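You operate a simulated robot arm through the tools that you are given. There is no shell and no other tool.

You run a simulated two-armed robot. Do the job below in one go: nothing can be reset, and whatever is moved stays where it is left.

Task
Pot up both bulbs: brown in the orange pot, cream in the green pot.
Fine: bulb in first, nose up, then compost till the line is covered, a thumb short of the rim; scoop back where it lay. Set down upright: compost scoop.

Only the result counts: the job must be done as asked and must still hold three seconds after the hand-in. Knocking over, shifting, dropping, spilling or breaking anything else fails it.

Robot
Two 7-joint arms with fingered hands on one trunk that stands fixed in place. Base frame: the origin is at the foot of the trunk, x ahead of it, y to its left, z up; the work surface is at about z = 850. Units: mm, degrees, N and s.
The left shoulder is at [99, 128, 1086], the right one opposite. Each reaches about 1156 mm from its shoulder. Payload 5 kg a hand.
The TCP of each hand is the grasp point between the finger pads, 37 mm short of the fingertips. In the tool frame z runs along the fingers and y along their closing line. The gripper opens to 124 mm; its body begins 43 mm behind the TCP. The gripper is a hand of 3 fingers: y runs from the thumb to the fingers, the wrist lies at [-21, -116, -203] in the tool frame, and closing takes about 1.5 s.
Orientation is that of the tool frame in the base frame, as a unit quaternion [w, x, y, z]. With the fingers straight down and the wrist toward the robot, the tool's x, y and z point along [0, 1, 0], [1, 0, 0] and [0, 0, -1] of the base frame.

Tools
- The arms move only by the tool drive_tool. It takes "left_moves", "right_moves" or both (then of equal length, played together; a hand with none holds still); each is text: rows parted by semicolons, each of 6 numbers parted by spaces: the shift along the tool's x, y, z in units of 20 mm (1.0 is 20 mm), then the turn, a rotation vector about the tool's x, y, z in units of 5 degrees (1.0 is 5 degrees). In form: dx dy dz wx wy wz; .... A call has 1 to 20 rows; each row shifts and turns the commanded pose from where the row before left it, along the tool's axes as they then stand. "left_hand" and "right_hand" are, for a hand that has rows, the closure in counts, from 0 (fully open) to 255 (shut), set as the call begins (left out, the last holds). A call with a number of a shift or a turn outside -1 to 1 is refused whole. A row lasts 0.2 s, in which the tool goes at most 50 mm and 8.6 degrees; a call with a longer step from one row to the next is refused whole, and so is a gripper value outside its range. Where a pose cannot be reached the arm comes as near as it can. A force on the tool above 90 N (or 10 N above the force at the start of the call, whichever is more), or a blocked arm, ends the call early, and 0.2 s more pass. Each finger travels about 45 mm/s and halts on what it meets, pressing with about 29 N; the grip force reading is that of the motor and also rises with nothing between the fingers. The clock runs only during rows and for 0.2 s after the last one: add rows that do not move to give the fingers time. The reply holds the time, the measured pose of the TCP, the force on the tool along the base axes, the opening and the grip force, in the units named above and with some noise, with the torque about the TCP (base axes, N m) and any sound that the robot's microphone picked up.
- Cameras (640 x 400 px; columns grow to the right, rows downward): "scene" is now at [269.3, -5.6, 1267.5]; the picture's right is [-0.07, -1.00, 0.00], its down [-0.37, 0.03, -0.93] and it looks along [0.93, -0.07, -0.37] (base axes); focal length 214 px, centre (320, 200). "left" rides on the left gripper at [-72, -104, -154] in its tool frame; the picture's right is [-0.83, -0.26, 0.49], its down [0.51, -0.72, 0.47] and it looks along [0.23, 0.64, 0.73] (tool axes); focal length 243 px, centre (320, 200). "right" rides on the right gripper at [72, -104, -154] in its tool frame; the picture's right is [-0.83, 0.26, -0.49], its down [-0.51, -0.72, 0.47] and it looks along [-0.23, 0.64, 0.73] (tool axes); focal length 243 px, centre (320, 200). There is no depth. A picture from a camera that has moved, and an enlarged one, comes with that camera's place and axes in the base frame and with its lens.
- grab_frame(camera): a new picture of that camera. No time passes.
- move_column(by): moves the trunk up (or, below 0, down) by that many mm; the arms and the scene camera ride with it, the base frame stays. It gives what a move gives, with no picture.
- curl_fingers(index, middle, thumb_bend, thumb_turn, hand): sets how far each is bent, from 0 (flat) to 1 (curled in); at 0.3 the hand is open as for a grip, at 0.7 the pads meet at the TCP. One left out holds its place. A second passes; each finger stops where it meets its share of the squeeze, and holds until it gets a number again. A gripper value or a shape takes the hand back. It gives what a move gives, with no picture; readings hold the bend of each and the force on the fingers (four entries, about 0 where the hand has none), thumb and palm. thumb_turn goes from beside the hand (0) to across from the fingers (1), as for a grip.
- preshape(shape, hand): the hand has 3 fingers and takes this shape, open, in about a second: jaw (thumb against the fingers, like two jaws); tri (thumb and two fingers); tip (a fingertip pinch); poke (one finger out to press); point (the index stretched); flat (the hand flat); cup (the hand cupped); fist (a fist). The gripper value then closes the fingers along that shape, each until it touches; the sizes above hold for jaw. It gives what a move gives, with no picture.
- pan_tilt(pan, tilt): turns the head with the scene camera to pan (to the left, within 80 degrees either way) and tilt (down, from -29 to 69), counted from straight ahead of the robot (the tilt from the chest, where the trunk bows). It gives what a move gives.
- inspect(camera, box): a new picture of the part [left, top, right, bottom] of that camera's present view, enlarged. No time passes.
- hand_in(): hands the job in; it is judged then, once.

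Nothing tells you positions but the pictures and the camera data. Unless the task says otherwise, let go and move clear before handing in.

The tools are called after "Call:" by a JSON object that holds its "api" and its "payload". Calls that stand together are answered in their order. drive_tool: Moves the arms, as the interface text tells. Its arguments: {"type":"object","properties":{"left_moves":{"type":"string"},"left_hand":{"type":"number"},"right_moves":{"type":"string"},"right_hand":{"type":"number"}},"required":[]} The other tools are called the same way: move_column (by) moves the trunk up or down; preshape (shape, hand) gives the hand a shape; curl_fingers (index, middle, thumb_bend, thumb_turn, hand) moves the fingers one by one; pan_tilt (pan, tilt) turns the head that bears the scene camera; grab_frame (camera) takes a picture; inspect (camera, box) takes an enlarged picture of a part of a camera's view; hand_in () hands the job in.

At the start:

```text
clock: 0.0
left_tool_pos: [638.1, 275.2, 1270.0]
left_orientation: [0.0, 0.707, 0.707, 0.0]
left_contact_force: [-0.2, -0.1, -0.8]
left_ft_torque: [-0.03, -0.04, -0.01]
left_gripper_width: 123.8
left_finger_force: 0.1
left_shape: jaw
left_bend: [0.3, 0.3, 0.3, 0.98]
left_finger forces: [0.1, 0.1, 0.0, 0.1, 0.1, 0.0]
right_tool_pos: [567.6, -197.6, 1216.1]
right_orientation: [-0.001, 0.708, 0.707, 0.0]
right_contact_force: [0.6, 0.6, 0.0]
right_ft_torque: [0.03, -0.01, 0.0]
right_gripper_width: 123.7
right_finger_force: 0.1
right_shape: jaw
right_bend: [0.3, 0.3, 0.3, 0.98]
right_finger forces: [0.1, 0.0, 0.1, 0.0, 0.1, 0.1]
trunk travel left (down, up): [-275.0, 288.0]
head pan, tilt (commanded): [-4.1, 21.7]
```

scene: 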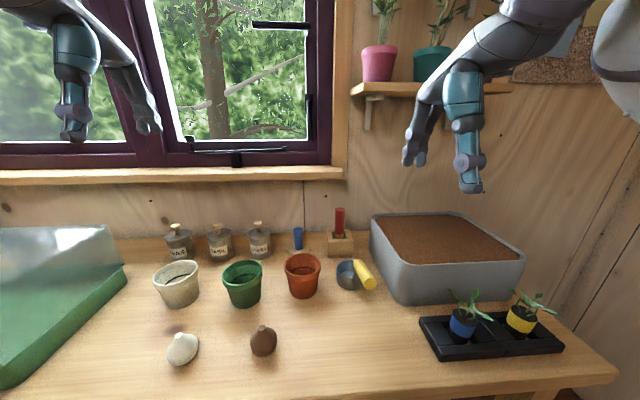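
right: 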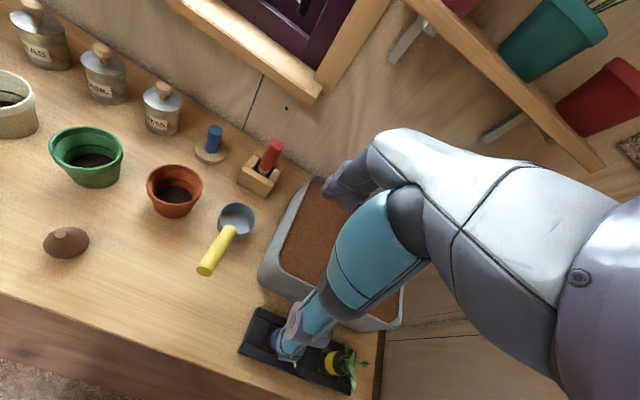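
left: 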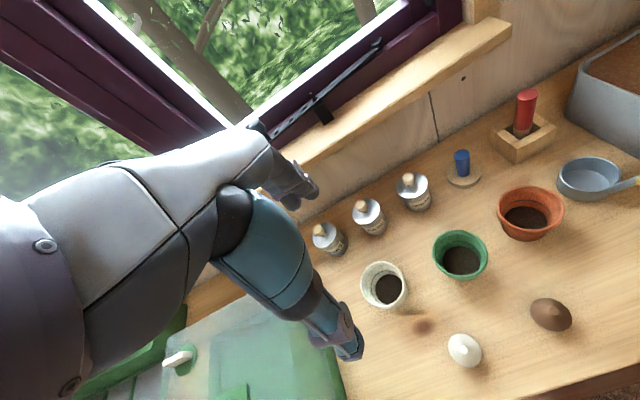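

I see a bench with three pots (cream, green, orange), a cream and a brown bulb in front of them, a scoop with a yellow handle, and a compost tub to the right. I'll look closer before moving anything.

Call:
{"api": "inspect", "payload": {"camera": "scene", "box": [140, 220, 400, 382]}}

Call:
{"api": "inspect", "payload": {"camera": "right", "box": [0, 60, 320, 300]}}

Call:
{"api": "inspect", "payload": {"camera": "left", "box": [320, 140, 640, 380]}}

Call:
{"api": "inspect", "payload": {"camera": "scene", "box": [320, 190, 580, 370]}}

```text
2.46 times, centred on (270, 301) of scene
camera zoom: at [269.3, -5.6, 1267.5], right [-0.07, -1.0, 0.0], down [-0.37, 0.03, -0.93], along [0.93, -0.07, -0.37], focal length 528 px, centre (443, -49)
```

zoom: 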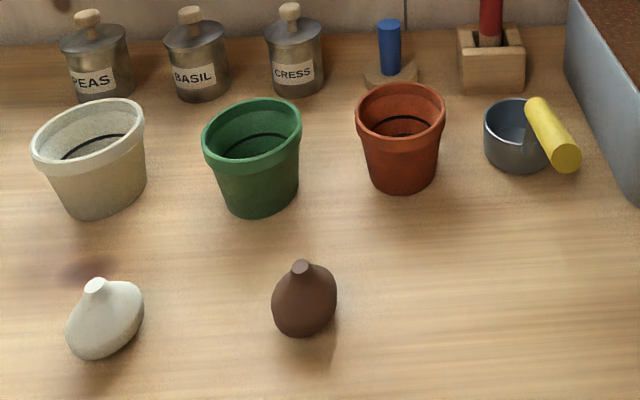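

```text
1.67 times, centred on (160, 180) of right
camera zoom: at [464.2, -125.3, 1370.7], right [0.26, -0.83, 0.49], down [-0.72, -0.51, -0.47], along [0.64, -0.23, -0.73], focal length 404 px, centre (587, 233)
```

zoom: 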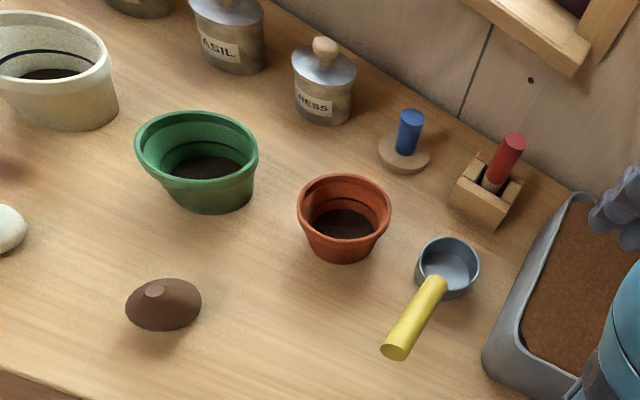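

```text
1.67 times, centred on (480, 260) of left
camera zoom: at [533.1, 202.2, 1423.1], right [-0.26, -0.83, -0.49], down [-0.72, 0.51, -0.47], along [0.64, 0.23, -0.73], focal length 404 px, centre (53, 100)
```

zoom: 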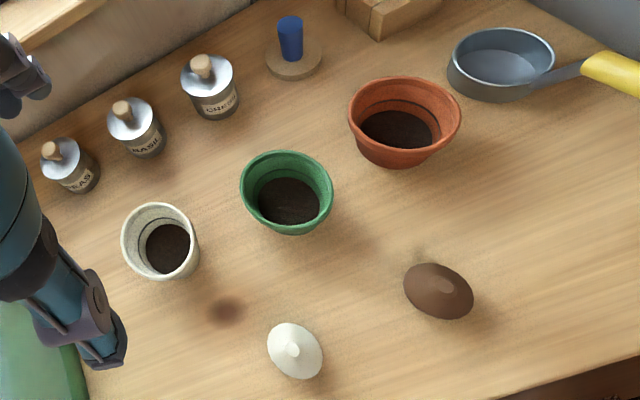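

```text
2.22 times, centred on (450, 280) of scene
camera zoom: at [269.3, -5.6, 1267.5], right [-0.07, -1.0, 0.0], down [-0.37, 0.03, -0.93], along [0.93, -0.07, -0.37], focal length 477 px, centre (31, 22)
```

zoom: 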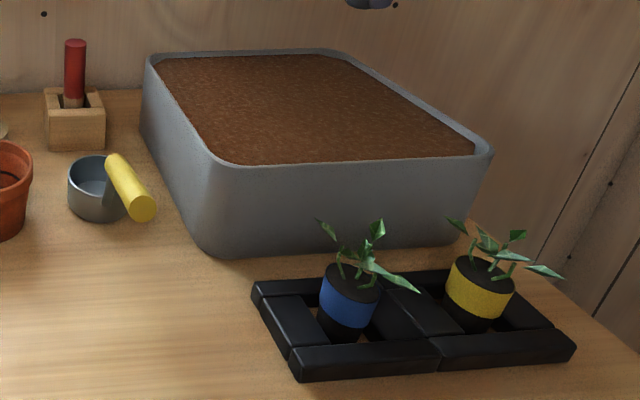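

The bulbs seem to stand nose up at about (546,224) and (550,80). The green pot is near (677,143) and the orange near (697,6), with rims around z=928. The scoop cup is near (717,-118) with its handle slanting back toward the robot. Next I'll look at how the hands are shaped.

Call:
{"api": "pan_tilt", "payload": {"pan": 0, "tilt": 5}}

Call:
{"api": "preshape", "payload": {"shape": "tip", "hand": "left"}}

Call:
{"api": "preshape", "payload": {"shape": "tri", "hand": "right"}}

Call:
{"api": "grab_frame", "payload": {"camera": "scene"}}

Call:
{"api": "grab_frame", "payload": {"camera": "left"}}

Call:
{"api": "grab_frame", "payload": {"camera": "right"}}

```text
clock: 0.8
left_tool_pos: [638.9, 275.0, 1270.0]
left_orientation: [0.0, 0.707, 0.707, 0.0]
left_contact_force: [-0.2, 0.0, 0.6]
left_ft_torque: [0.0, 0.02, 0.01]
left_gripper_width: 123.6
left_finger_force: 0.1
left_shape: jaw
left_bend: [0.3, 0.3, 0.3, 0.98]
left_finger forces: [0.1, 0.0, 0.0, 0.0, 0.0, 0.1]
right_tool_pos: [568.6, -198.8, 1216.6]
right_orientation: [0.0, 0.707, 0.707, 0.0]
right_contact_force: [0.3, 0.4, 0.7]
right_ft_torque: [-0.02, -0.01, 0.03]
right_gripper_width: 123.7
right_finger_force: 0.1
right_shape: jaw
right_bend: [0.3, 0.3, 0.3, 0.98]
right_finger forces: [0.1, 0.0, 0.0, 0.1, 0.0, 0.0]
trunk travel left (down, up): [-275.0, 288.0]
head pan, tilt (commanded): [0.0, 5.0]
```

```text
clock: 1.7
left_tool_pos: [638.5, 275.0, 1269.2]
left_orientation: [0.0, 0.707, 0.707, -0.002]
left_contact_force: [0.1, 0.1, 0.0]
left_ft_torque: [-0.04, -0.05, 0.02]
left_gripper_width: 123.6
left_finger_force: 0.0
left_shape: tip
left_bend: [0.3, 0.98, 0.3, 0.98]
left_finger forces: [0.0, 0.0, 0.1, 0.0, 0.0, 0.0]
right_tool_pos: [567.2, -198.9, 1216.2]
right_orientation: [0.001, 0.707, 0.707, 0.0]
right_contact_force: [-0.4, -0.1, -0.8]
right_ft_torque: [-0.01, -0.02, 0.0]
right_gripper_width: 123.7
right_finger_force: 0.1
right_shape: jaw
right_bend: [0.3, 0.3, 0.3, 0.98]
right_finger forces: [0.0, 0.0, 0.0, 0.0, 0.0, 0.0]
trunk travel left (down, up): [-275.0, 288.0]
head pan, tilt (commanded): [0.0, 5.0]
```

```text
clock: 2.6
left_tool_pos: [638.8, 275.4, 1269.1]
left_orientation: [0.0, 0.707, 0.707, 0.0]
left_contact_force: [0.6, -0.3, 0.2]
left_ft_torque: [-0.01, 0.0, 0.04]
left_gripper_width: 123.5
left_finger_force: 0.1
left_shape: tip
left_bend: [0.3, 0.98, 0.3, 0.98]
left_finger forces: [0.0, 0.0, 0.0, 0.0, 0.1, 0.1]
right_tool_pos: [567.8, -197.7, 1215.4]
right_orientation: [0.001, 0.707, 0.708, 0.001]
right_contact_force: [0.3, -0.6, -0.7]
right_ft_torque: [0.02, 0.0, -0.01]
right_gripper_width: 123.4
right_finger_force: 0.0
right_shape: tri
right_bend: [0.3, 0.3, 0.3, 0.98]
right_finger forces: [0.1, 0.0, 0.0, 0.1, 0.0, 0.1]
trunk travel left (down, up): [-275.0, 288.0]
head pan, tilt (commanded): [0.0, 5.0]
```

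```text
taken
camera scene: at [268.5, 1.0, 1294.6], right [0.0, -1.0, 0.0], down [-0.09, 0.0, -1.0], along [1.0, 0.0, -0.09], focal length 214 px, centre (320, 200)
```

scene: 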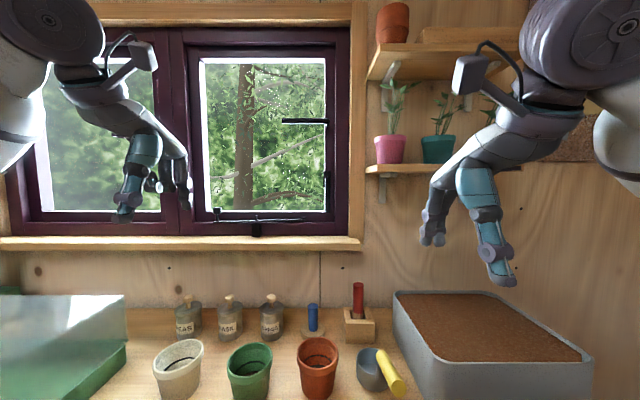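

```text
taken
camera left: at [533.1, 202.2, 1423.1], right [-0.26, -0.83, -0.49], down [-0.72, 0.51, -0.47], along [0.64, 0.23, -0.73], focal length 243 px, centre (320, 200)
```

left: 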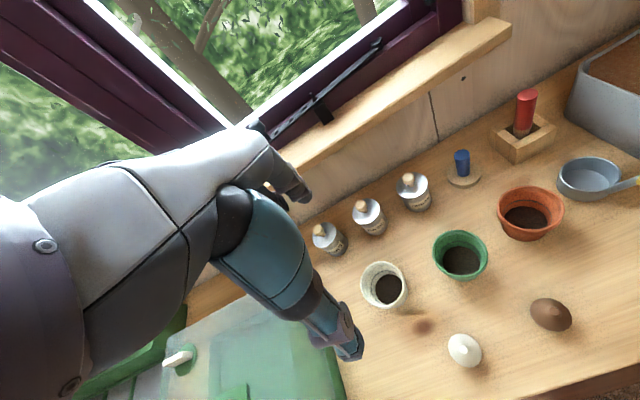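

```text
taken
camera right: at [464.2, -125.3, 1370.7], right [0.26, -0.83, 0.49], down [-0.72, -0.51, -0.47], along [0.64, -0.23, -0.73], focal length 243 px, centre (320, 200)
```

right: 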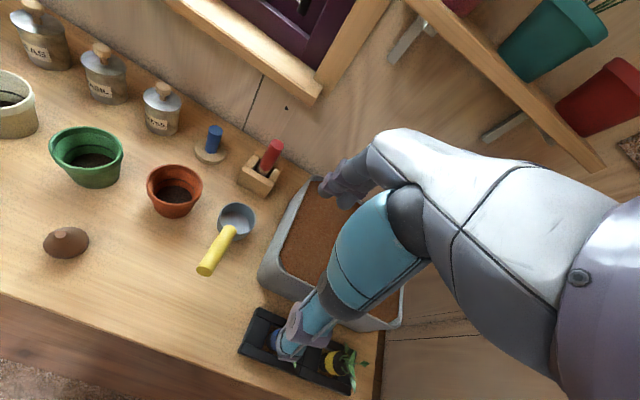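

Tip shape folds the middle finger away, leaving thumb and index. I'll close it in free air to see where the tips meet.

Call:
{"api": "drive_tool", "payload": {"left_moves": "0 0 0 0 0 0;0 0 0 0 0 0;0 0 0 0 0 0;0 0 0 0 0 0;0 0 0 0 0 0;0 0 0 0 0 0;0 0 0 0 0 0;0 0 0 0 0 0", "left_hand": 190}}

Call:
{"api": "inspect", "payload": {"camera": "scene", "box": [60, 80, 240, 240]}}

Call:
{"api": "inspect", "payload": {"camera": "left", "box": [200, 120, 440, 380]}}

Call:
{"api": "inspect", "payload": {"camera": "scene", "box": [400, 140, 560, 300]}}

```text
clock: 4.4
left_tool_pos: [638.4, 275.0, 1269.3]
left_orientation: [0.001, 0.707, 0.707, -0.001]
left_contact_force: [-0.8, -0.3, -1.0]
left_ft_torque: [-0.02, 0.0, 0.0]
left_gripper_width: 32.1
left_finger_force: 0.1
left_shape: tip
left_bend: [0.73, 0.98, 0.74, 1.0]
left_finger forces: [0.0, 0.0, 0.1, 0.0, 0.0, 0.0]
right_tool_pos: [567.1, -197.3, 1216.2]
right_orientation: [-0.001, 0.707, 0.707, 0.0]
right_contact_force: [0.0, -0.6, 0.9]
right_ft_torque: [0.01, 0.04, -0.04]
right_gripper_width: 123.7
right_finger_force: 0.1
right_shape: tri
right_bend: [0.3, 0.3, 0.3, 0.98]
right_finger forces: [0.0, 0.0, 0.0, 0.0, 0.1, 0.0]
trunk travel left (down, up): [-275.0, 288.0]
head pan, tilt (commanded): [0.0, 5.0]
```

```text
2.50 times, centred on (150, 160) of scene
camera zoom: at [268.5, 1.0, 1294.6], right [0.0, -1.0, 0.0], down [-0.09, 0.0, -1.0], along [1.0, 0.0, -0.09], focal length 536 px, centre (745, 300)
```

zoom: 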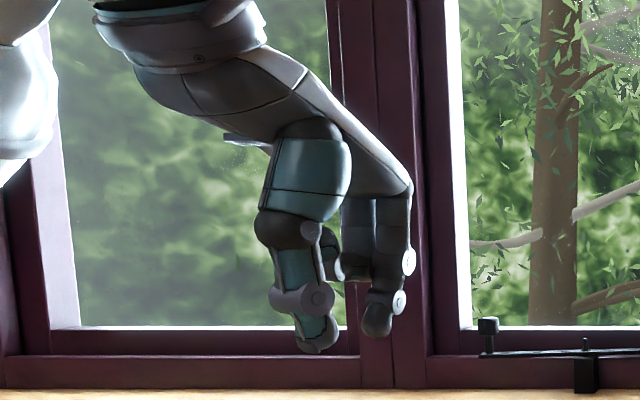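

```text
1.54 times, centred on (320, 250) of left
camera zoom: at [533.1, 202.2, 1423.1], right [-0.26, -0.83, -0.49], down [-0.72, 0.51, -0.47], along [0.64, 0.23, -0.73], focal length 373 px, centre (320, 123)
```

zoom: 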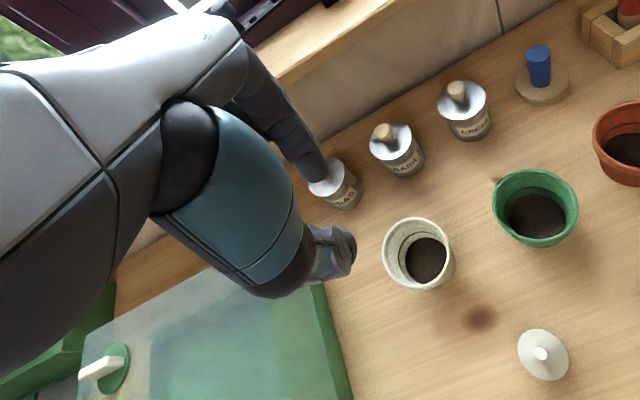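

```text
2.50 times, centred on (480, 220) of scene
camera zoom: at [268.5, 1.0, 1294.6], right [0.0, -1.0, 0.0], down [-0.09, 0.0, -1.0], along [1.0, 0.0, -0.09], focal length 536 px, centre (-80, 150)
```

zoom: 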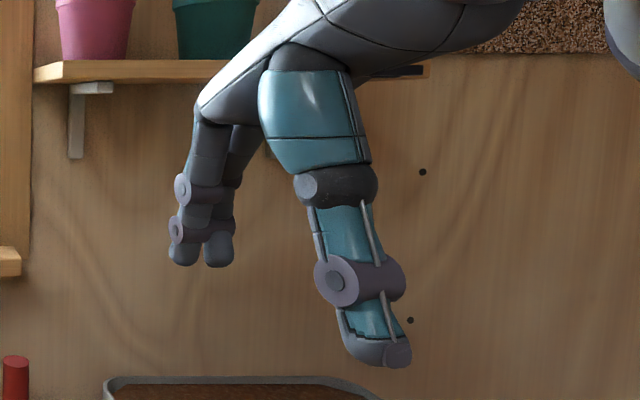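

In tip shape the tips end about 40 mm below the TCP, and the fingers are about 20 mm thick. So I should pinch the bulbs by the neck so the fingers stay out of the pot. I'll bring the left hand above the cream bulb for a close look.

Call:
{"api": "drive_tool", "payload": {"left_moves": "-0.2 -0.36 0.85 0 0 0;-0.2 -0.36 0.85 0 0 0;-0.2 -0.36 0.85 0 0 0;-0.2 -0.36 0.85 0 0 0;-0.2 -0.36 0.85 0 0 0;-0.2 -0.36 0.85 0 0 0;-0.2 -0.36 0.85 0 0 0;-0.2 -0.36 0.85 0 0 0;-0.2 -0.36 0.85 0 0 0;-0.2 -0.36 0.85 0 0 0;-0.2 -0.36 0.85 0 0 0;-0.2 -0.36 0.85 0 0 0;-0.15 -0.28 0.85 0 0 0", "left_hand": 120}}

Call:
{"api": "pan_tilt", "payload": {"pan": 5, "tilt": 38}}

Call:
{"api": "grab_frame", "payload": {"camera": "left"}}

Call:
{"api": "grab_frame", "payload": {"camera": "scene"}}

```text
clock: 7.2
left_tool_pos: [546.0, 225.3, 1046.6]
left_orientation: [0.0, 0.707, 0.707, 0.0]
left_contact_force: [0.2, 0.6, 0.7]
left_ft_torque: [-0.01, 0.01, 0.01]
left_gripper_width: 64.9
left_finger_force: 0.1
left_shape: tip
left_bend: [0.73, 0.98, 0.68, 1.0]
left_finger forces: [0.0, 0.0, 0.0, 0.1, 0.0, 0.1]
right_tool_pos: [568.2, -196.9, 1216.0]
right_orientation: [0.0, 0.707, 0.707, -0.001]
right_contact_force: [0.1, -0.4, 0.1]
right_ft_torque: [0.03, 0.01, -0.03]
right_gripper_width: 123.7
right_finger_force: 0.0
right_shape: tri
right_bend: [0.3, 0.3, 0.3, 0.98]
right_finger forces: [0.0, 0.0, 0.0, 0.0, 0.0, 0.0]
trunk travel left (down, up): [-275.0, 288.0]
head pan, tilt (commanded): [0.0, 5.0]
```

```text
clock: 8.2
left_tool_pos: [545.5, 225.4, 1047.1]
left_orientation: [0.001, 0.707, 0.707, 0.0]
left_contact_force: [-0.7, -0.1, -1.0]
left_ft_torque: [-0.02, 0.0, 0.0]
left_gripper_width: 64.9
left_finger_force: 0.1
left_shape: tip
left_bend: [0.73, 0.98, 0.68, 1.0]
left_finger forces: [0.0, 0.1, 0.1, 0.1, 0.0, 0.0]
right_tool_pos: [568.6, -197.6, 1215.7]
right_orientation: [0.0, 0.707, 0.707, 0.0]
right_contact_force: [0.1, -0.5, 0.1]
right_ft_torque: [-0.03, 0.02, 0.0]
right_gripper_width: 123.4
right_finger_force: 0.0
right_shape: tri
right_bend: [0.3, 0.3, 0.3, 0.98]
right_finger forces: [0.1, 0.1, 0.0, 0.0, 0.0, 0.0]
trunk travel left (down, up): [-275.0, 288.0]
head pan, tilt (commanded): [5.0, 38.0]
```

```text
taken
camera left: at [439.9, 153.6, 1200.9], right [-0.26, -0.83, -0.49], down [-0.72, 0.51, -0.47], along [0.64, 0.23, -0.73], focal length 243 px, centre (320, 200)
```

left: 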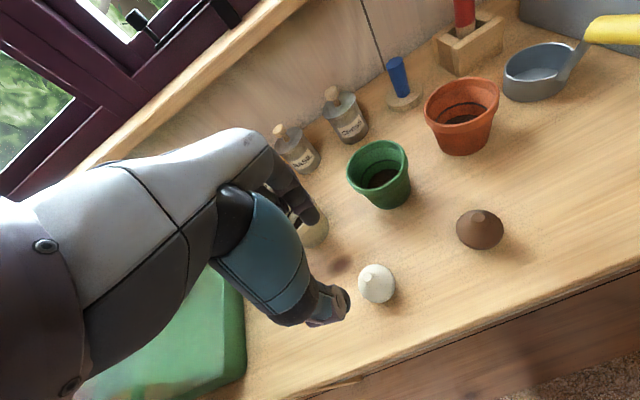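

```text
taken
camera scene: at [262.6, 8.6, 1241.9], right [0.09, -1.0, 0.0], down [-0.61, -0.05, -0.79], along [0.79, 0.07, -0.61], focal length 214 px, centre (320, 200)
```

scene: 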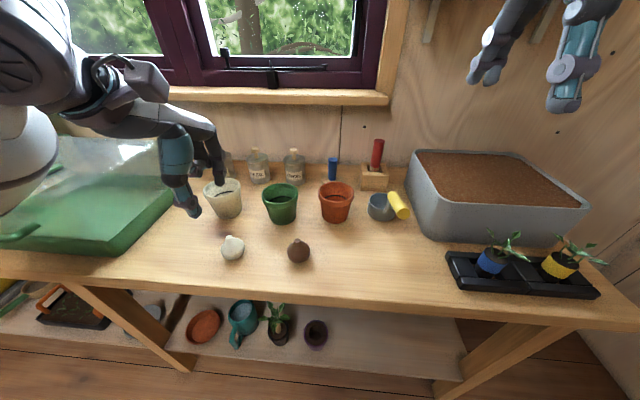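

Call:
{"api": "inspect", "payload": {"camera": "left", "box": [280, 190, 540, 352]}}

Call:
{"api": "inspect", "payload": {"camera": "scene", "box": [130, 140, 350, 278]}}

Call:
{"api": "inspect", "payload": {"camera": "scene", "box": [310, 130, 630, 310]}}

Call:
{"api": "inspect", "payload": {"camera": "left", "box": [380, 0, 640, 162]}}

```text
2.46 times, centred on (410, 271) of left
camera zoom: at [439.9, 153.6, 1200.9], right [-0.26, -0.83, -0.49], down [-0.72, 0.51, -0.47], along [0.64, 0.23, -0.73], focal length 597 px, centre (98, 25)
```

zoom: 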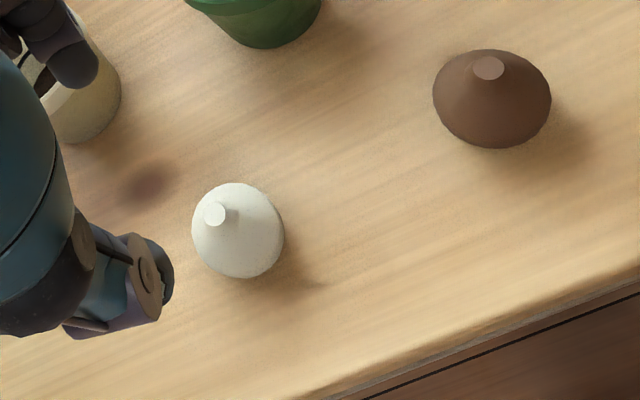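

```text
2.90 times, centred on (240, 209) of scene
camera zoom: at [262.6, 8.6, 1241.9], right [0.09, -1.0, 0.0], down [-0.61, -0.05, -0.79], along [0.79, 0.07, -0.61], focal length 622 px, centre (552, 174)
```

zoom: 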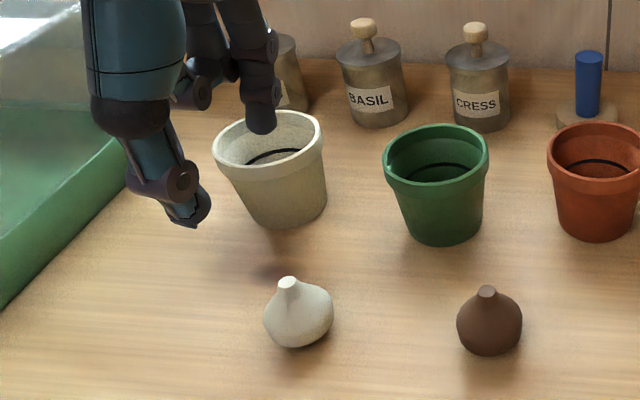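

```text
2.00 times, centred on (470, 220) of scene
camera zoom: at [262.6, 8.6, 1241.9], right [0.09, -1.0, 0.0], down [-0.61, -0.05, -0.79], along [0.79, 0.07, -0.61], focal length 429 px, centre (20, 160)
```

zoom: 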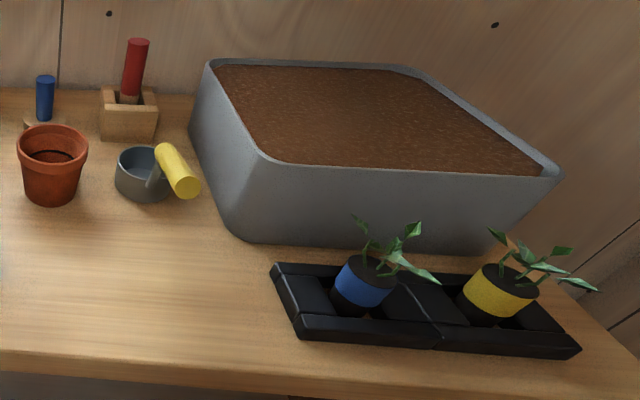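

```text
2.46 times, centred on (510, 81) of left
camera zoom: at [439.9, 153.6, 1200.9], right [-0.26, -0.83, -0.49], down [-0.72, 0.51, -0.47], along [0.64, 0.23, -0.73], focal length 597 px, centre (-148, 493)
```

zoom: 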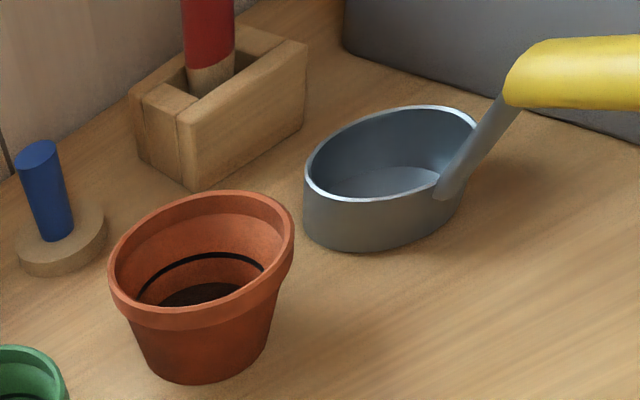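

Both bulbs are upright with short stub necks, noses at about (550,224,905) and (553,79,906). I'll close the tip pinch in the air here to find exactly where the tips meet relative to the TCP.

Call:
{"api": "drive_tool", "payload": {"left_moves": "0 0 0 0 0 0;0 0 0 0 0 0;0 0 0 0 0 0;0 0 0 0 0 0;0 0 0 0 0 0;0 0 0 0 0 0;0 0 0 0 0 0;0 0 0 0 0 0;0 0 0 0 0 0;0 0 0 0 0 0", "left_hand": 230}}

Call:
{"api": "inspect", "payload": {"camera": "scene", "box": [130, 100, 290, 240]}}

Call:
{"api": "inspect", "payload": {"camera": "left", "box": [200, 120, 440, 320]}}

Call:
{"api": "grab_frame", "payload": {"camera": "right"}}

```text
clock: 10.4
left_tool_pos: [544.1, 227.0, 1046.6]
left_orientation: [0.0, 0.706, 0.708, 0.0]
left_contact_force: [-0.1, -0.1, -1.4]
left_ft_torque: [-0.01, -0.02, 0.03]
left_gripper_width: 12.2
left_finger_force: 0.0
left_shape: tip
left_bend: [0.71, 0.98, 0.73, 1.0]
left_finger forces: [0.0, 0.0, 0.1, 0.0, 0.1, 0.1]
right_tool_pos: [567.9, -197.6, 1216.4]
right_orientation: [0.0, 0.707, 0.707, 0.0]
right_contact_force: [0.5, 0.3, -0.1]
right_ft_torque: [0.01, -0.02, 0.02]
right_gripper_width: 123.5
right_finger_force: 0.0
right_shape: tri
right_bend: [0.3, 0.3, 0.3, 0.98]
right_finger forces: [0.0, 0.0, 0.0, 0.0, 0.0, 0.0]
trunk travel left (down, up): [-275.0, 288.0]
head pan, tilt (commanded): [5.0, 38.0]
```

```text
2.86 times, centred on (210, 170) of scene
camera zoom: at [262.6, 8.5, 1241.9], right [0.09, -1.0, 0.0], down [-0.61, -0.05, -0.79], along [0.79, 0.07, -0.62], focal length 613 px, centre (634, 286)
```

zoom: 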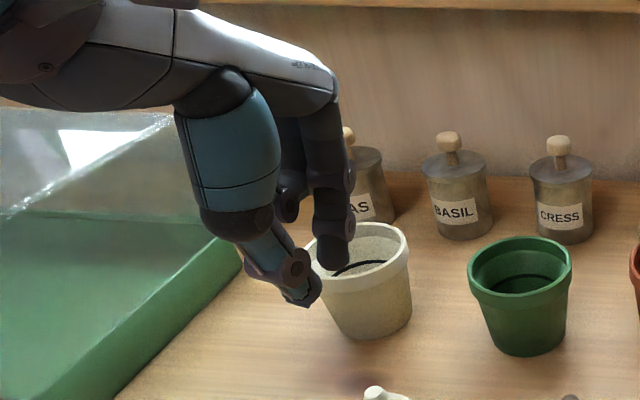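

```text
2.00 times, centred on (320, 220) of left
camera zoom: at [439.8, 153.5, 1200.8], right [-0.26, -0.83, -0.49], down [-0.72, 0.51, -0.47], along [0.64, 0.23, -0.73], focal length 485 px, centre (320, 160)
```

zoom: 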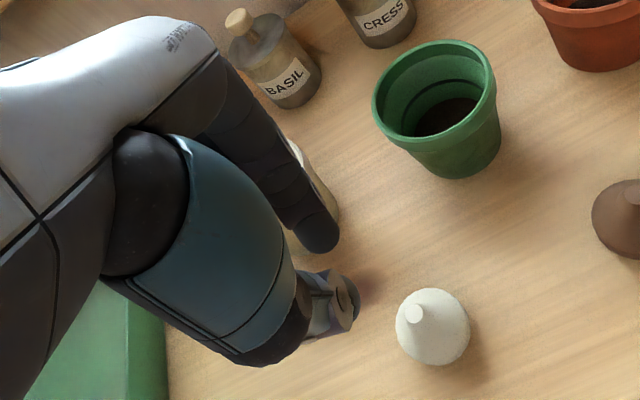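

```text
taken
camera right: at [464.2, -125.3, 1370.7], right [0.26, -0.83, 0.49], down [-0.72, -0.51, -0.47], along [0.64, -0.23, -0.73], focal length 243 px, centre (320, 200)
```

right: 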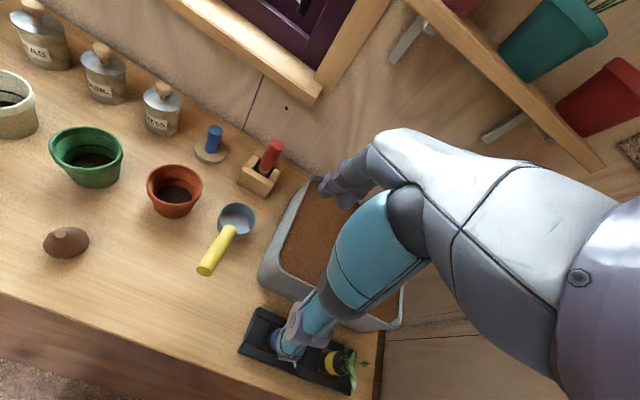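

Closed, the tips meet on the TCP line about 35 mm below the TCP. I'll reopen to about 70 mm and come down over the cream bulb's neck in stages.

Call:
{"api": "drive_tool", "payload": {"left_moves": "0 0 0 0 0 0;0 0 0 0 0 0;0 0 0 0 0 0;0 0.1 0.6 0 0 0;0 0.1 0.6 0 0 0;0 0 0.6 0 0 0;0 0 0.6 0 0 0;0 0 0.6 0 0 0;0 0 0.6 0 0 0;0 0 0.6 0 0 0;0 0 0.6 0 0 0", "left_hand": 110}}

Call:
{"api": "grab_frame", "payload": {"camera": "left"}}

Call:
{"api": "inspect", "payload": {"camera": "scene", "box": [130, 140, 290, 280]}}

```text
clock: 12.8
left_tool_pos: [560.3, 225.9, 956.5]
left_orientation: [-0.001, 0.707, 0.707, -0.001]
left_contact_force: [-0.1, 0.4, -1.0]
left_ft_torque: [0.02, 0.02, 0.0]
left_gripper_width: 69.9
left_finger_force: 0.1
left_shape: tip
left_bend: [0.73, 0.98, 0.66, 1.0]
left_finger forces: [0.0, 0.0, 0.0, 0.1, 0.0, 0.0]
left hand out of reach, approached as far as the arm can: row 9, 11
right_tool_pos: [568.9, -197.9, 1216.7]
right_orientation: [0.0, 0.707, 0.708, 0.0]
right_contact_force: [0.6, 0.7, 0.2]
right_ft_torque: [0.04, 0.01, -0.02]
right_gripper_width: 123.4
right_finger_force: 0.1
right_shape: tri
right_bend: [0.3, 0.3, 0.3, 0.98]
right_finger forces: [0.0, 0.1, 0.0, 0.0, 0.0, 0.0]
trunk travel left (down, up): [-275.0, 288.0]
head pan, tilt (commanded): [5.0, 38.0]
```

```text
taken
camera left: at [455.9, 152.6, 1110.0], right [-0.26, -0.83, -0.49], down [-0.72, 0.51, -0.47], along [0.64, 0.23, -0.73], focal length 243 px, centre (320, 200)
```

left: 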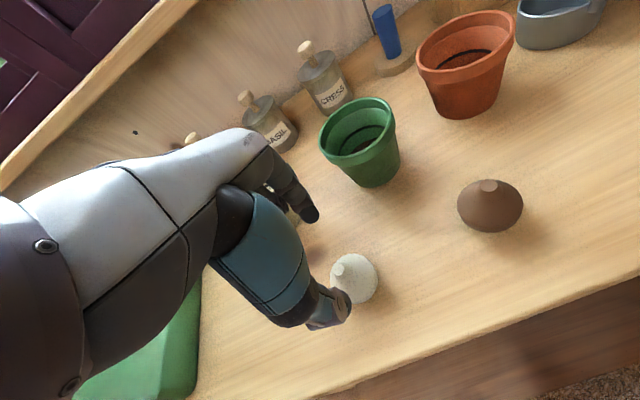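

```text
2.86 times, centred on (210, 210) of scene
camera zoom: at [262.6, 8.8, 1241.9], right [0.09, -1.0, 0.0], down [-0.61, -0.05, -0.79], along [0.79, 0.07, -0.62], focal length 613 px, centre (634, 171)
```

zoom: 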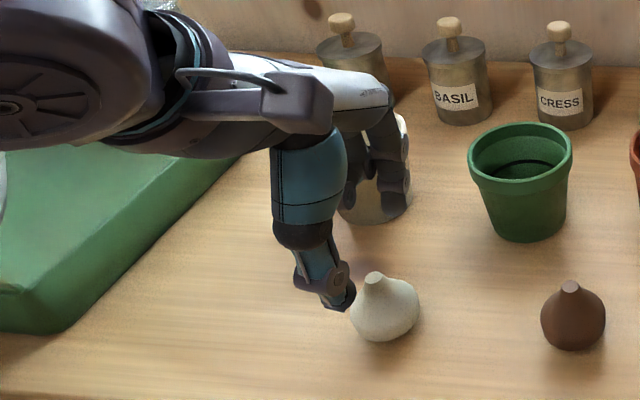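

The arm is too folded to get down there with the wrist facing the robot. I'll go up a little and turn the hand about vertical so the wrist swings out to the left.

Call:
{"api": "drive_tool", "payload": {"left_moves": "0 0 -1 0 0 0;0 0 -1 0 0 0;0 0 0 0 0 1;0 0 0 0 0 1;0 0 0 0 0 1;0 0 0 0 0 1;0 0 0 0 0 1;0 0 0 0 0 1;0 0 0 0 0 1;0 0 0 0 0 1;0 0 0 0 0 1;0 0 0 0 0 1;0 0 0 0 0 1;0 0 0 0 0 1"}}

Call:
{"api": "grab_frame", "payload": {"camera": "left"}}

Call:
{"api": "grab_frame", "payload": {"camera": "scene"}}

```text
clock: 15.8
left_tool_pos: [561.2, 224.7, 994.5]
left_orientation: [0.0, 0.966, 0.259, 0.0]
left_contact_force: [-0.8, 0.7, 0.3]
left_ft_torque: [0.01, 0.02, 0.0]
left_gripper_width: 70.0
left_finger_force: 0.0
left_shape: tip
left_bend: [0.73, 0.98, 0.66, 1.0]
left_finger forces: [0.1, 0.1, 0.0, 0.0, 0.0, 0.0]
right_tool_pos: [567.1, -198.0, 1215.2]
right_orientation: [0.0, 0.707, 0.707, 0.0]
right_contact_force: [-0.5, 0.0, 0.1]
right_ft_torque: [-0.03, -0.01, 0.02]
right_gripper_width: 123.4
right_finger_force: 0.1
right_shape: tri
right_bend: [0.3, 0.3, 0.3, 0.98]
right_finger forces: [0.0, 0.0, 0.1, 0.0, 0.1, 0.0]
trunk travel left (down, up): [-275.0, 288.0]
head pan, tilt (commanded): [5.0, 38.0]
```

```text
taken
camera left: at [445.1, 278.8, 1148.4], right [-0.85, -0.19, -0.49], down [0.08, 0.88, -0.47], along [0.52, -0.44, -0.73], focal length 243 px, centre (320, 200)
```

left: 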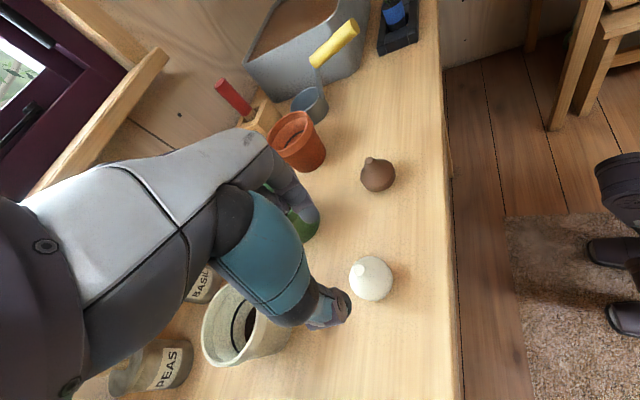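

```text
taken
camera scene: at [262.9, 8.6, 1241.8], right [0.09, -1.0, 0.0], down [-0.61, -0.05, -0.79], along [0.78, 0.07, -0.62], focal length 214 px, centre (320, 200)
```

scene: 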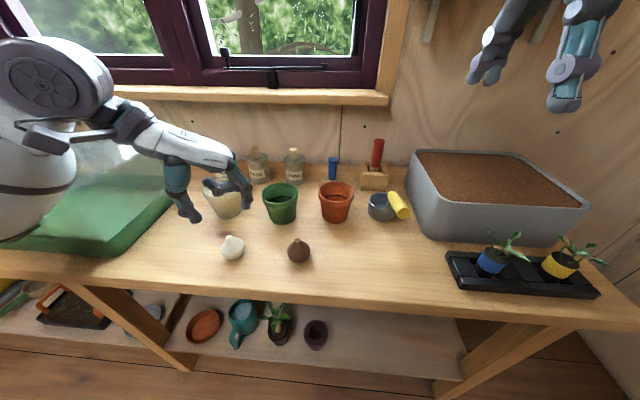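

The new orientation works. I'll move over to the cream bulb's axis and descend part way.

Call:
{"api": "drive_tool", "payload": {"left_moves": "-0.24 -0.14 0 0 0 0;-0.24 -0.14 0 0 0 0;0 0 0.8 0 0 0;0 0 0.8 0 0 0;0 0 0.6 0 0 0;0 0 0.2 0 0 0"}}

Call:
{"api": "inspect", "payload": {"camera": "left", "box": [240, 180, 440, 340]}}

Call:
{"api": "inspect", "payload": {"camera": "scene", "box": [150, 140, 310, 270]}}

```text
clock: 17.2
left_tool_pos: [549.5, 223.1, 945.9]
left_orientation: [0.0, 0.966, 0.259, 0.0]
left_contact_force: [-0.4, -0.9, 0.0]
left_ft_torque: [-0.03, 0.02, 0.01]
left_gripper_width: 70.1
left_finger_force: 0.0
left_shape: tip
left_bend: [0.73, 0.98, 0.66, 1.0]
left_finger forces: [0.0, 0.1, 0.2, 0.1, 0.0, 0.0]
right_tool_pos: [567.1, -197.7, 1216.5]
right_orientation: [0.0, 0.707, 0.707, 0.0]
right_contact_force: [-0.1, 0.5, -0.6]
right_ft_torque: [-0.01, -0.03, 0.0]
right_gripper_width: 123.5
right_finger_force: 0.1
right_shape: tri
right_bend: [0.3, 0.3, 0.3, 0.98]
right_finger forces: [0.0, 0.0, 0.0, 0.0, 0.0, 0.0]
trunk travel left (down, up): [-275.0, 288.0]
head pan, tilt (commanded): [5.0, 38.0]
```

```text
2.50 times, centred on (340, 260) of left
camera zoom: at [434.0, 277.4, 1099.6], right [-0.85, -0.19, -0.49], down [0.08, 0.88, -0.47], along [0.52, -0.44, -0.73], focal length 606 px, centre (270, 50)
```

zoom: 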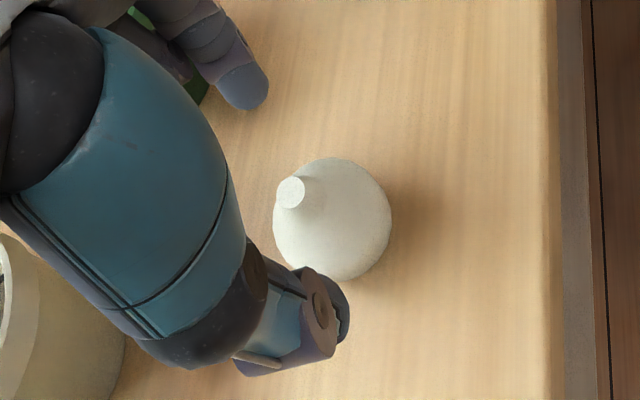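

```text
3.08 times, centred on (230, 205) of scene
camera zoom: at [262.6, 8.5, 1241.9], right [0.09, -1.0, 0.0], down [-0.61, -0.05, -0.79], along [0.79, 0.07, -0.62], focal length 660 px, centre (597, 185)
```

zoom: 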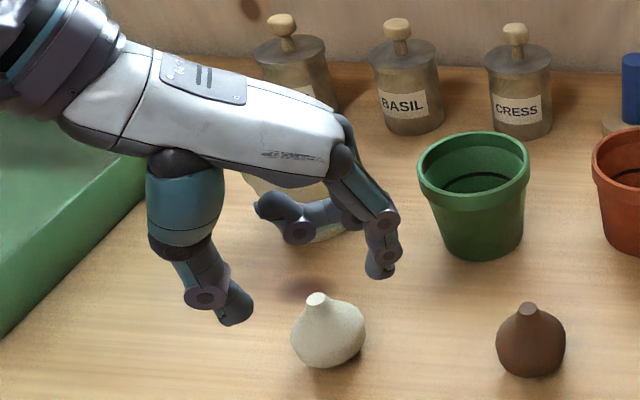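

The neck sits right under the TCP. I'll lower the last 18 mm and check before pinching.

Call:
{"api": "drive_tool", "payload": {"left_moves": "0 0 0.45 0 0 0;0 0 0.45 0 0 0;0 0 0 0 0 0"}}

Call:
{"api": "inspect", "payload": {"camera": "left", "box": [240, 180, 440, 340]}}

Call:
{"api": "inspect", "payload": {"camera": "scene", "box": [180, 180, 300, 270]}}

```text
clock: 18.0
left_tool_pos: [548.4, 224.1, 928.6]
left_orientation: [-0.001, 0.966, 0.259, 0.001]
left_contact_force: [0.5, 0.1, 0.1]
left_ft_torque: [0.0, -0.02, -0.05]
left_gripper_width: 69.6
left_finger_force: 0.0
left_shape: tip
left_bend: [0.73, 0.98, 0.66, 1.0]
left_finger forces: [0.0, 0.1, 0.1, 0.0, 0.0, 0.0]
right_tool_pos: [567.9, -197.4, 1217.0]
right_orientation: [0.0, 0.707, 0.707, 0.0]
right_contact_force: [0.0, -1.0, 0.4]
right_ft_torque: [0.01, 0.04, 0.02]
right_gripper_width: 124.0
right_finger_force: 0.0
right_shape: tri
right_bend: [0.3, 0.3, 0.3, 0.98]
right_finger forces: [0.0, 0.0, 0.1, 0.0, 0.0, 0.0]
trunk travel left (down, up): [-275.0, 288.0]
head pan, tilt (commanded): [5.0, 38.0]
```

```text
2.50 times, centred on (340, 260) of left
camera zoom: at [433.0, 278.1, 1082.5], right [-0.85, -0.19, -0.49], down [0.08, 0.88, -0.47], along [0.52, -0.44, -0.73], focal length 606 px, centre (270, 50)
```

zoom: 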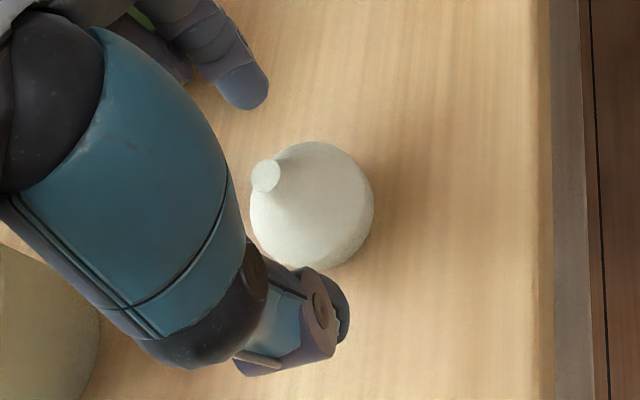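

```text
4.44 times, centred on (240, 225) of scene
camera zoom: at [262.6, 8.5, 1241.9], right [0.09, -1.0, 0.0], down [-0.61, -0.05, -0.79], along [0.79, 0.07, -0.62], focal length 953 px, centre (676, 89)
```

zoom: 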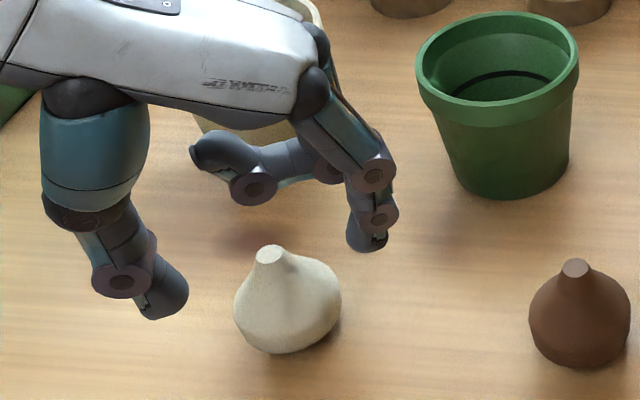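

The tips straddle the neck at the right height; I'll nudge 2 mm and close gently.

Call:
{"api": "drive_tool", "payload": {"left_moves": "0.09 0.1 0.05 0 0 0;0 0 0 0 0 0;0 0 0 0 0 0;0 0 0 0 0 0;0 0 0 0 0 0;0 0 0 0 0 0;0 0 0 0 0 0;0 0 0 0 0 0;0 0 0 0 0 0;0 0 0 0 0 0", "left_hand": 255}}

Call:
{"api": "inspect", "payload": {"camera": "left", "box": [240, 180, 440, 340]}}

Call:
{"api": "inspect", "payload": {"camera": "scene", "box": [180, 180, 300, 270]}}

```text
clock: 20.2
left_tool_pos: [551.1, 222.8, 929.8]
left_orientation: [-0.001, 0.966, 0.259, -0.001]
left_contact_force: [0.4, -0.2, 4.5]
left_ft_torque: [-0.02, 0.0, -0.02]
left_gripper_width: 14.3
left_finger_force: 29.1
left_shape: tip
left_bend: [0.71, 1.0, 0.73, 1.0]
left_finger forces: [23.7, 0.0, 0.1, 0.0, 22.8, 0.0]
right_tool_pos: [567.9, -197.6, 1215.8]
right_orientation: [0.0, 0.707, 0.708, 0.001]
right_contact_force: [0.2, -0.3, 0.7]
right_ft_torque: [-0.01, 0.0, 0.01]
right_gripper_width: 123.9
right_finger_force: 0.0
right_shape: tri
right_bend: [0.3, 0.3, 0.3, 0.98]
right_finger forces: [0.0, 0.0, 0.0, 0.0, 0.0, 0.0]
trunk travel left (down, up): [-275.0, 288.0]
head pan, tilt (commanded): [5.0, 38.0]
```

```text
2.50 times, centred on (340, 260) of left
camera zoom: at [435.9, 277.6, 1082.2], right [-0.85, -0.19, -0.49], down [0.08, 0.88, -0.47], along [0.52, -0.44, -0.73], focal length 606 px, centre (270, 50)
```

zoom: 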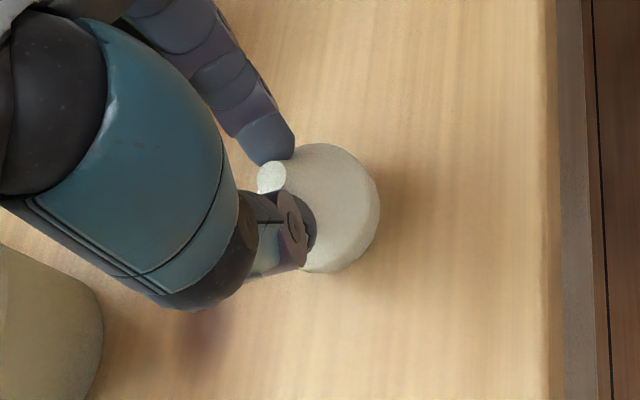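

```text
4.44 times, centred on (240, 225) of scene
camera zoom: at [262.3, 8.4, 1242.0], right [0.09, -1.0, 0.0], down [-0.61, -0.05, -0.79], along [0.79, 0.07, -0.62], focal length 953 px, centre (676, 89)
```

zoom: 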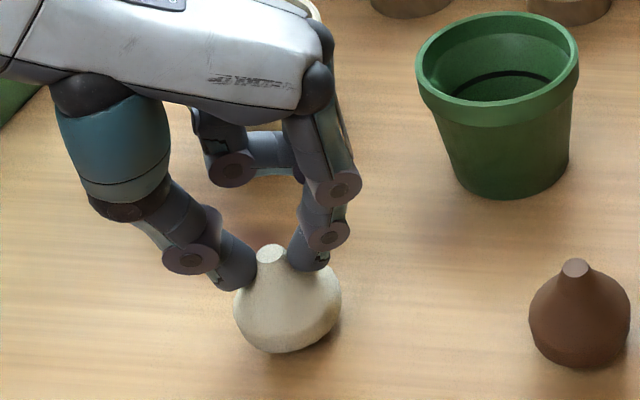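

The neck is pinched with even force. I'll lift slowly and check it hangs straight.

Call:
{"api": "drive_tool", "payload": {"left_moves": "0 0 -0.3 0 0 0;0 0 -0.5 0 0 0;0 0 -0.8 0 0 0;0 0 -0.9 0 0 0;0 0 -0.9 0 0 0;0 0 -0.9 0 0 0;0 0 -0.9 0 0 0;0 0 -0.5 0 0 0;0 0 0 0 0 0"}}

Call:
{"api": "grab_frame", "payload": {"camera": "left"}}

Call:
{"api": "inspect", "payload": {"camera": "scene", "box": [150, 120, 310, 260]}}

```text
clock: 22.2
left_tool_pos: [551.8, 222.8, 1041.7]
left_orientation: [0.0, 0.966, 0.259, 0.001]
left_contact_force: [-0.1, -0.6, -0.9]
left_ft_torque: [-0.03, -0.01, 0.0]
left_gripper_width: 14.2
left_finger_force: 28.7
left_shape: tip
left_bend: [0.71, 1.0, 0.73, 1.0]
left_finger forces: [21.2, 0.0, 0.0, 0.0, 21.2, 0.0]
right_tool_pos: [567.4, -197.9, 1216.2]
right_orientation: [0.0, 0.707, 0.707, -0.001]
right_contact_force: [-0.2, 0.9, -0.5]
right_ft_torque: [-0.01, 0.04, 0.02]
right_gripper_width: 123.6
right_finger_force: 0.1
right_shape: tri
right_bend: [0.3, 0.3, 0.3, 0.98]
right_finger forces: [0.0, 0.1, 0.0, 0.1, 0.0, 0.0]
trunk travel left (down, up): [-275.0, 288.0]
head pan, tilt (commanded): [5.0, 38.0]
```

```text
taken
camera left: at [436.4, 277.0, 1195.2], right [-0.85, -0.19, -0.49], down [0.08, 0.88, -0.47], along [0.52, -0.44, -0.73], focal length 243 px, centre (320, 200)
```

left: 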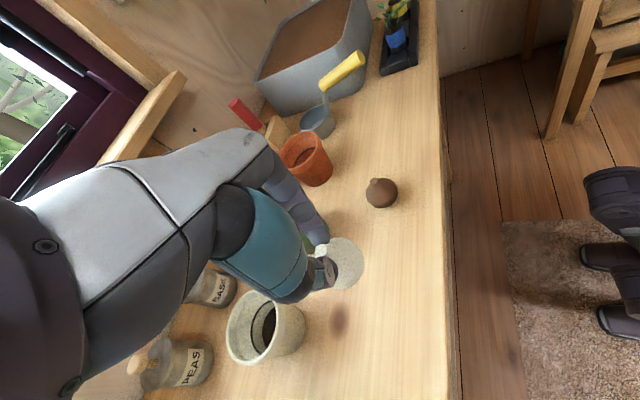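

```text
2.86 times, centred on (230, 190) of scene
camera zoom: at [262.7, 8.6, 1241.8], right [0.09, -1.0, 0.0], down [-0.61, -0.05, -0.79], along [0.79, 0.07, -0.62], focal length 613 px, centre (577, 229)
```

zoom: 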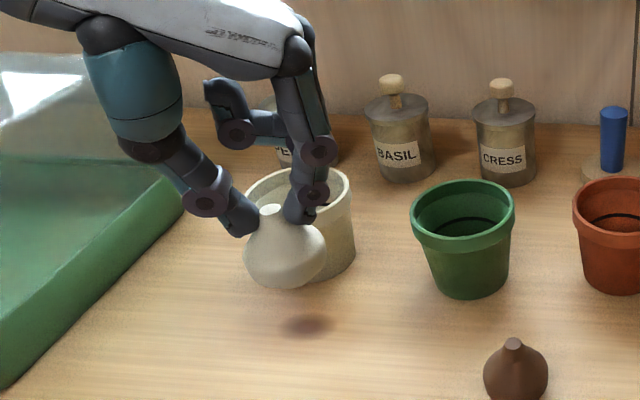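

The cream bulb hangs straight and secure. I'll carry it over to the green pot at a safe height and check alignment from the cameras.

Call:
{"api": "drive_tool", "payload": {"left_moves": "0.2 0.4 0 0 0 0;0.4 0.8 0 0 0 0;0.4 0.8 0 0 0 0;0.4 0.8 0 0 0 0;0.4 0.8 0 0 0 0;0.4 0.8 0 0 0 0;0.4 0.8 0 0 0 0;0.4 0.8 0 0 0 0;0.2 0.45 0 0 0 0;0 0 0 0 0 0"}}

Call:
{"api": "grab_frame", "payload": {"camera": "left"}}

Call:
{"api": "inspect", "payload": {"camera": "scene", "box": [200, 120, 360, 240]}}

Call:
{"api": "inspect", "payload": {"camera": "left", "box": [240, 160, 440, 320]}}

```text
clock: 24.6
left_tool_pos: [645.6, 152.9, 1071.0]
left_orientation: [0.0, 0.962, 0.272, 0.027]
left_contact_force: [1.4, 0.6, -0.3]
left_ft_torque: [0.0, 0.09, 0.05]
left_gripper_width: 13.9
left_finger_force: 29.1
left_shape: tip
left_bend: [0.71, 1.0, 0.73, 1.0]
left_finger forces: [21.3, 0.0, 0.0, 0.0, 21.2, 0.0]
right_tool_pos: [536.5, -206.5, 1229.8]
right_orientation: [0.007, 0.708, 0.707, 0.011]
right_contact_force: [0.3, -0.6, -0.3]
right_ft_torque: [0.08, 0.06, -0.02]
right_gripper_width: 123.7
right_finger_force: 0.0
right_shape: tri
right_bend: [0.3, 0.3, 0.3, 0.98]
right_finger forces: [0.0, 0.0, 0.0, 0.0, 0.1, 0.1]
trunk travel left (down, up): [-275.0, 288.0]
head pan, tilt (commanded): [5.0, 38.0]
stopped in row 10 (left hand): the arm was blocked; the commanded pose is now the measured one
```

```text
taken
camera left: at [521.0, 202.8, 1219.1], right [-0.82, -0.21, -0.54], down [0.08, 0.89, -0.46], along [0.57, -0.41, -0.71], focal length 243 px, centre (320, 200)
```

left: 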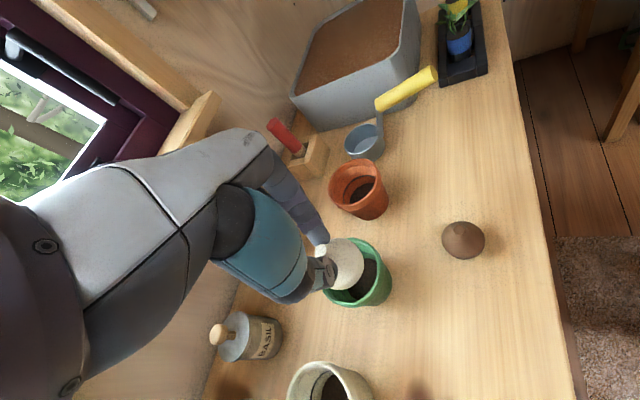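

```text
3.33 times, centred on (280, 180) of scene
camera zoom: at [231.0, 1.3, 1248.5], right [0.09, -1.0, 0.0], down [-0.59, -0.05, -0.8], along [0.8, 0.07, -0.59], focal length 715 px, centre (453, 267)
```

zoom: 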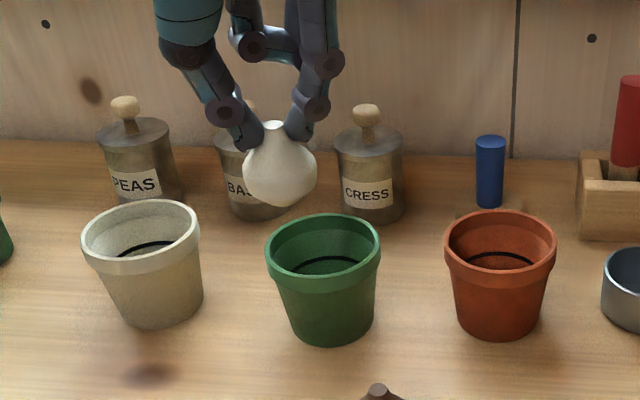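

```text
2.50 times, centred on (340, 240) of left
camera zoom: at [521.0, 202.8, 1219.1], right [-0.82, -0.21, -0.54], down [0.08, 0.89, -0.46], along [0.57, -0.41, -0.71], focal length 606 px, centre (270, 100)
```

zoom: 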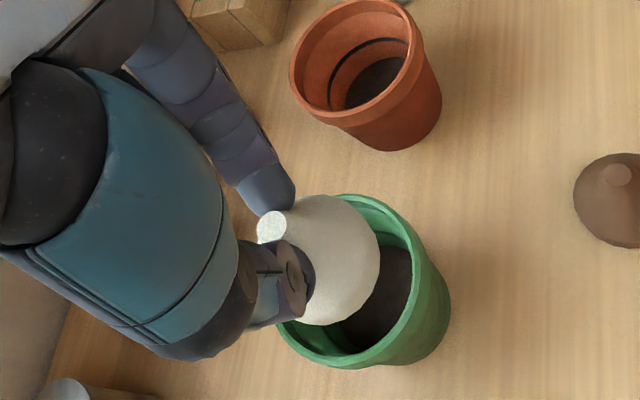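

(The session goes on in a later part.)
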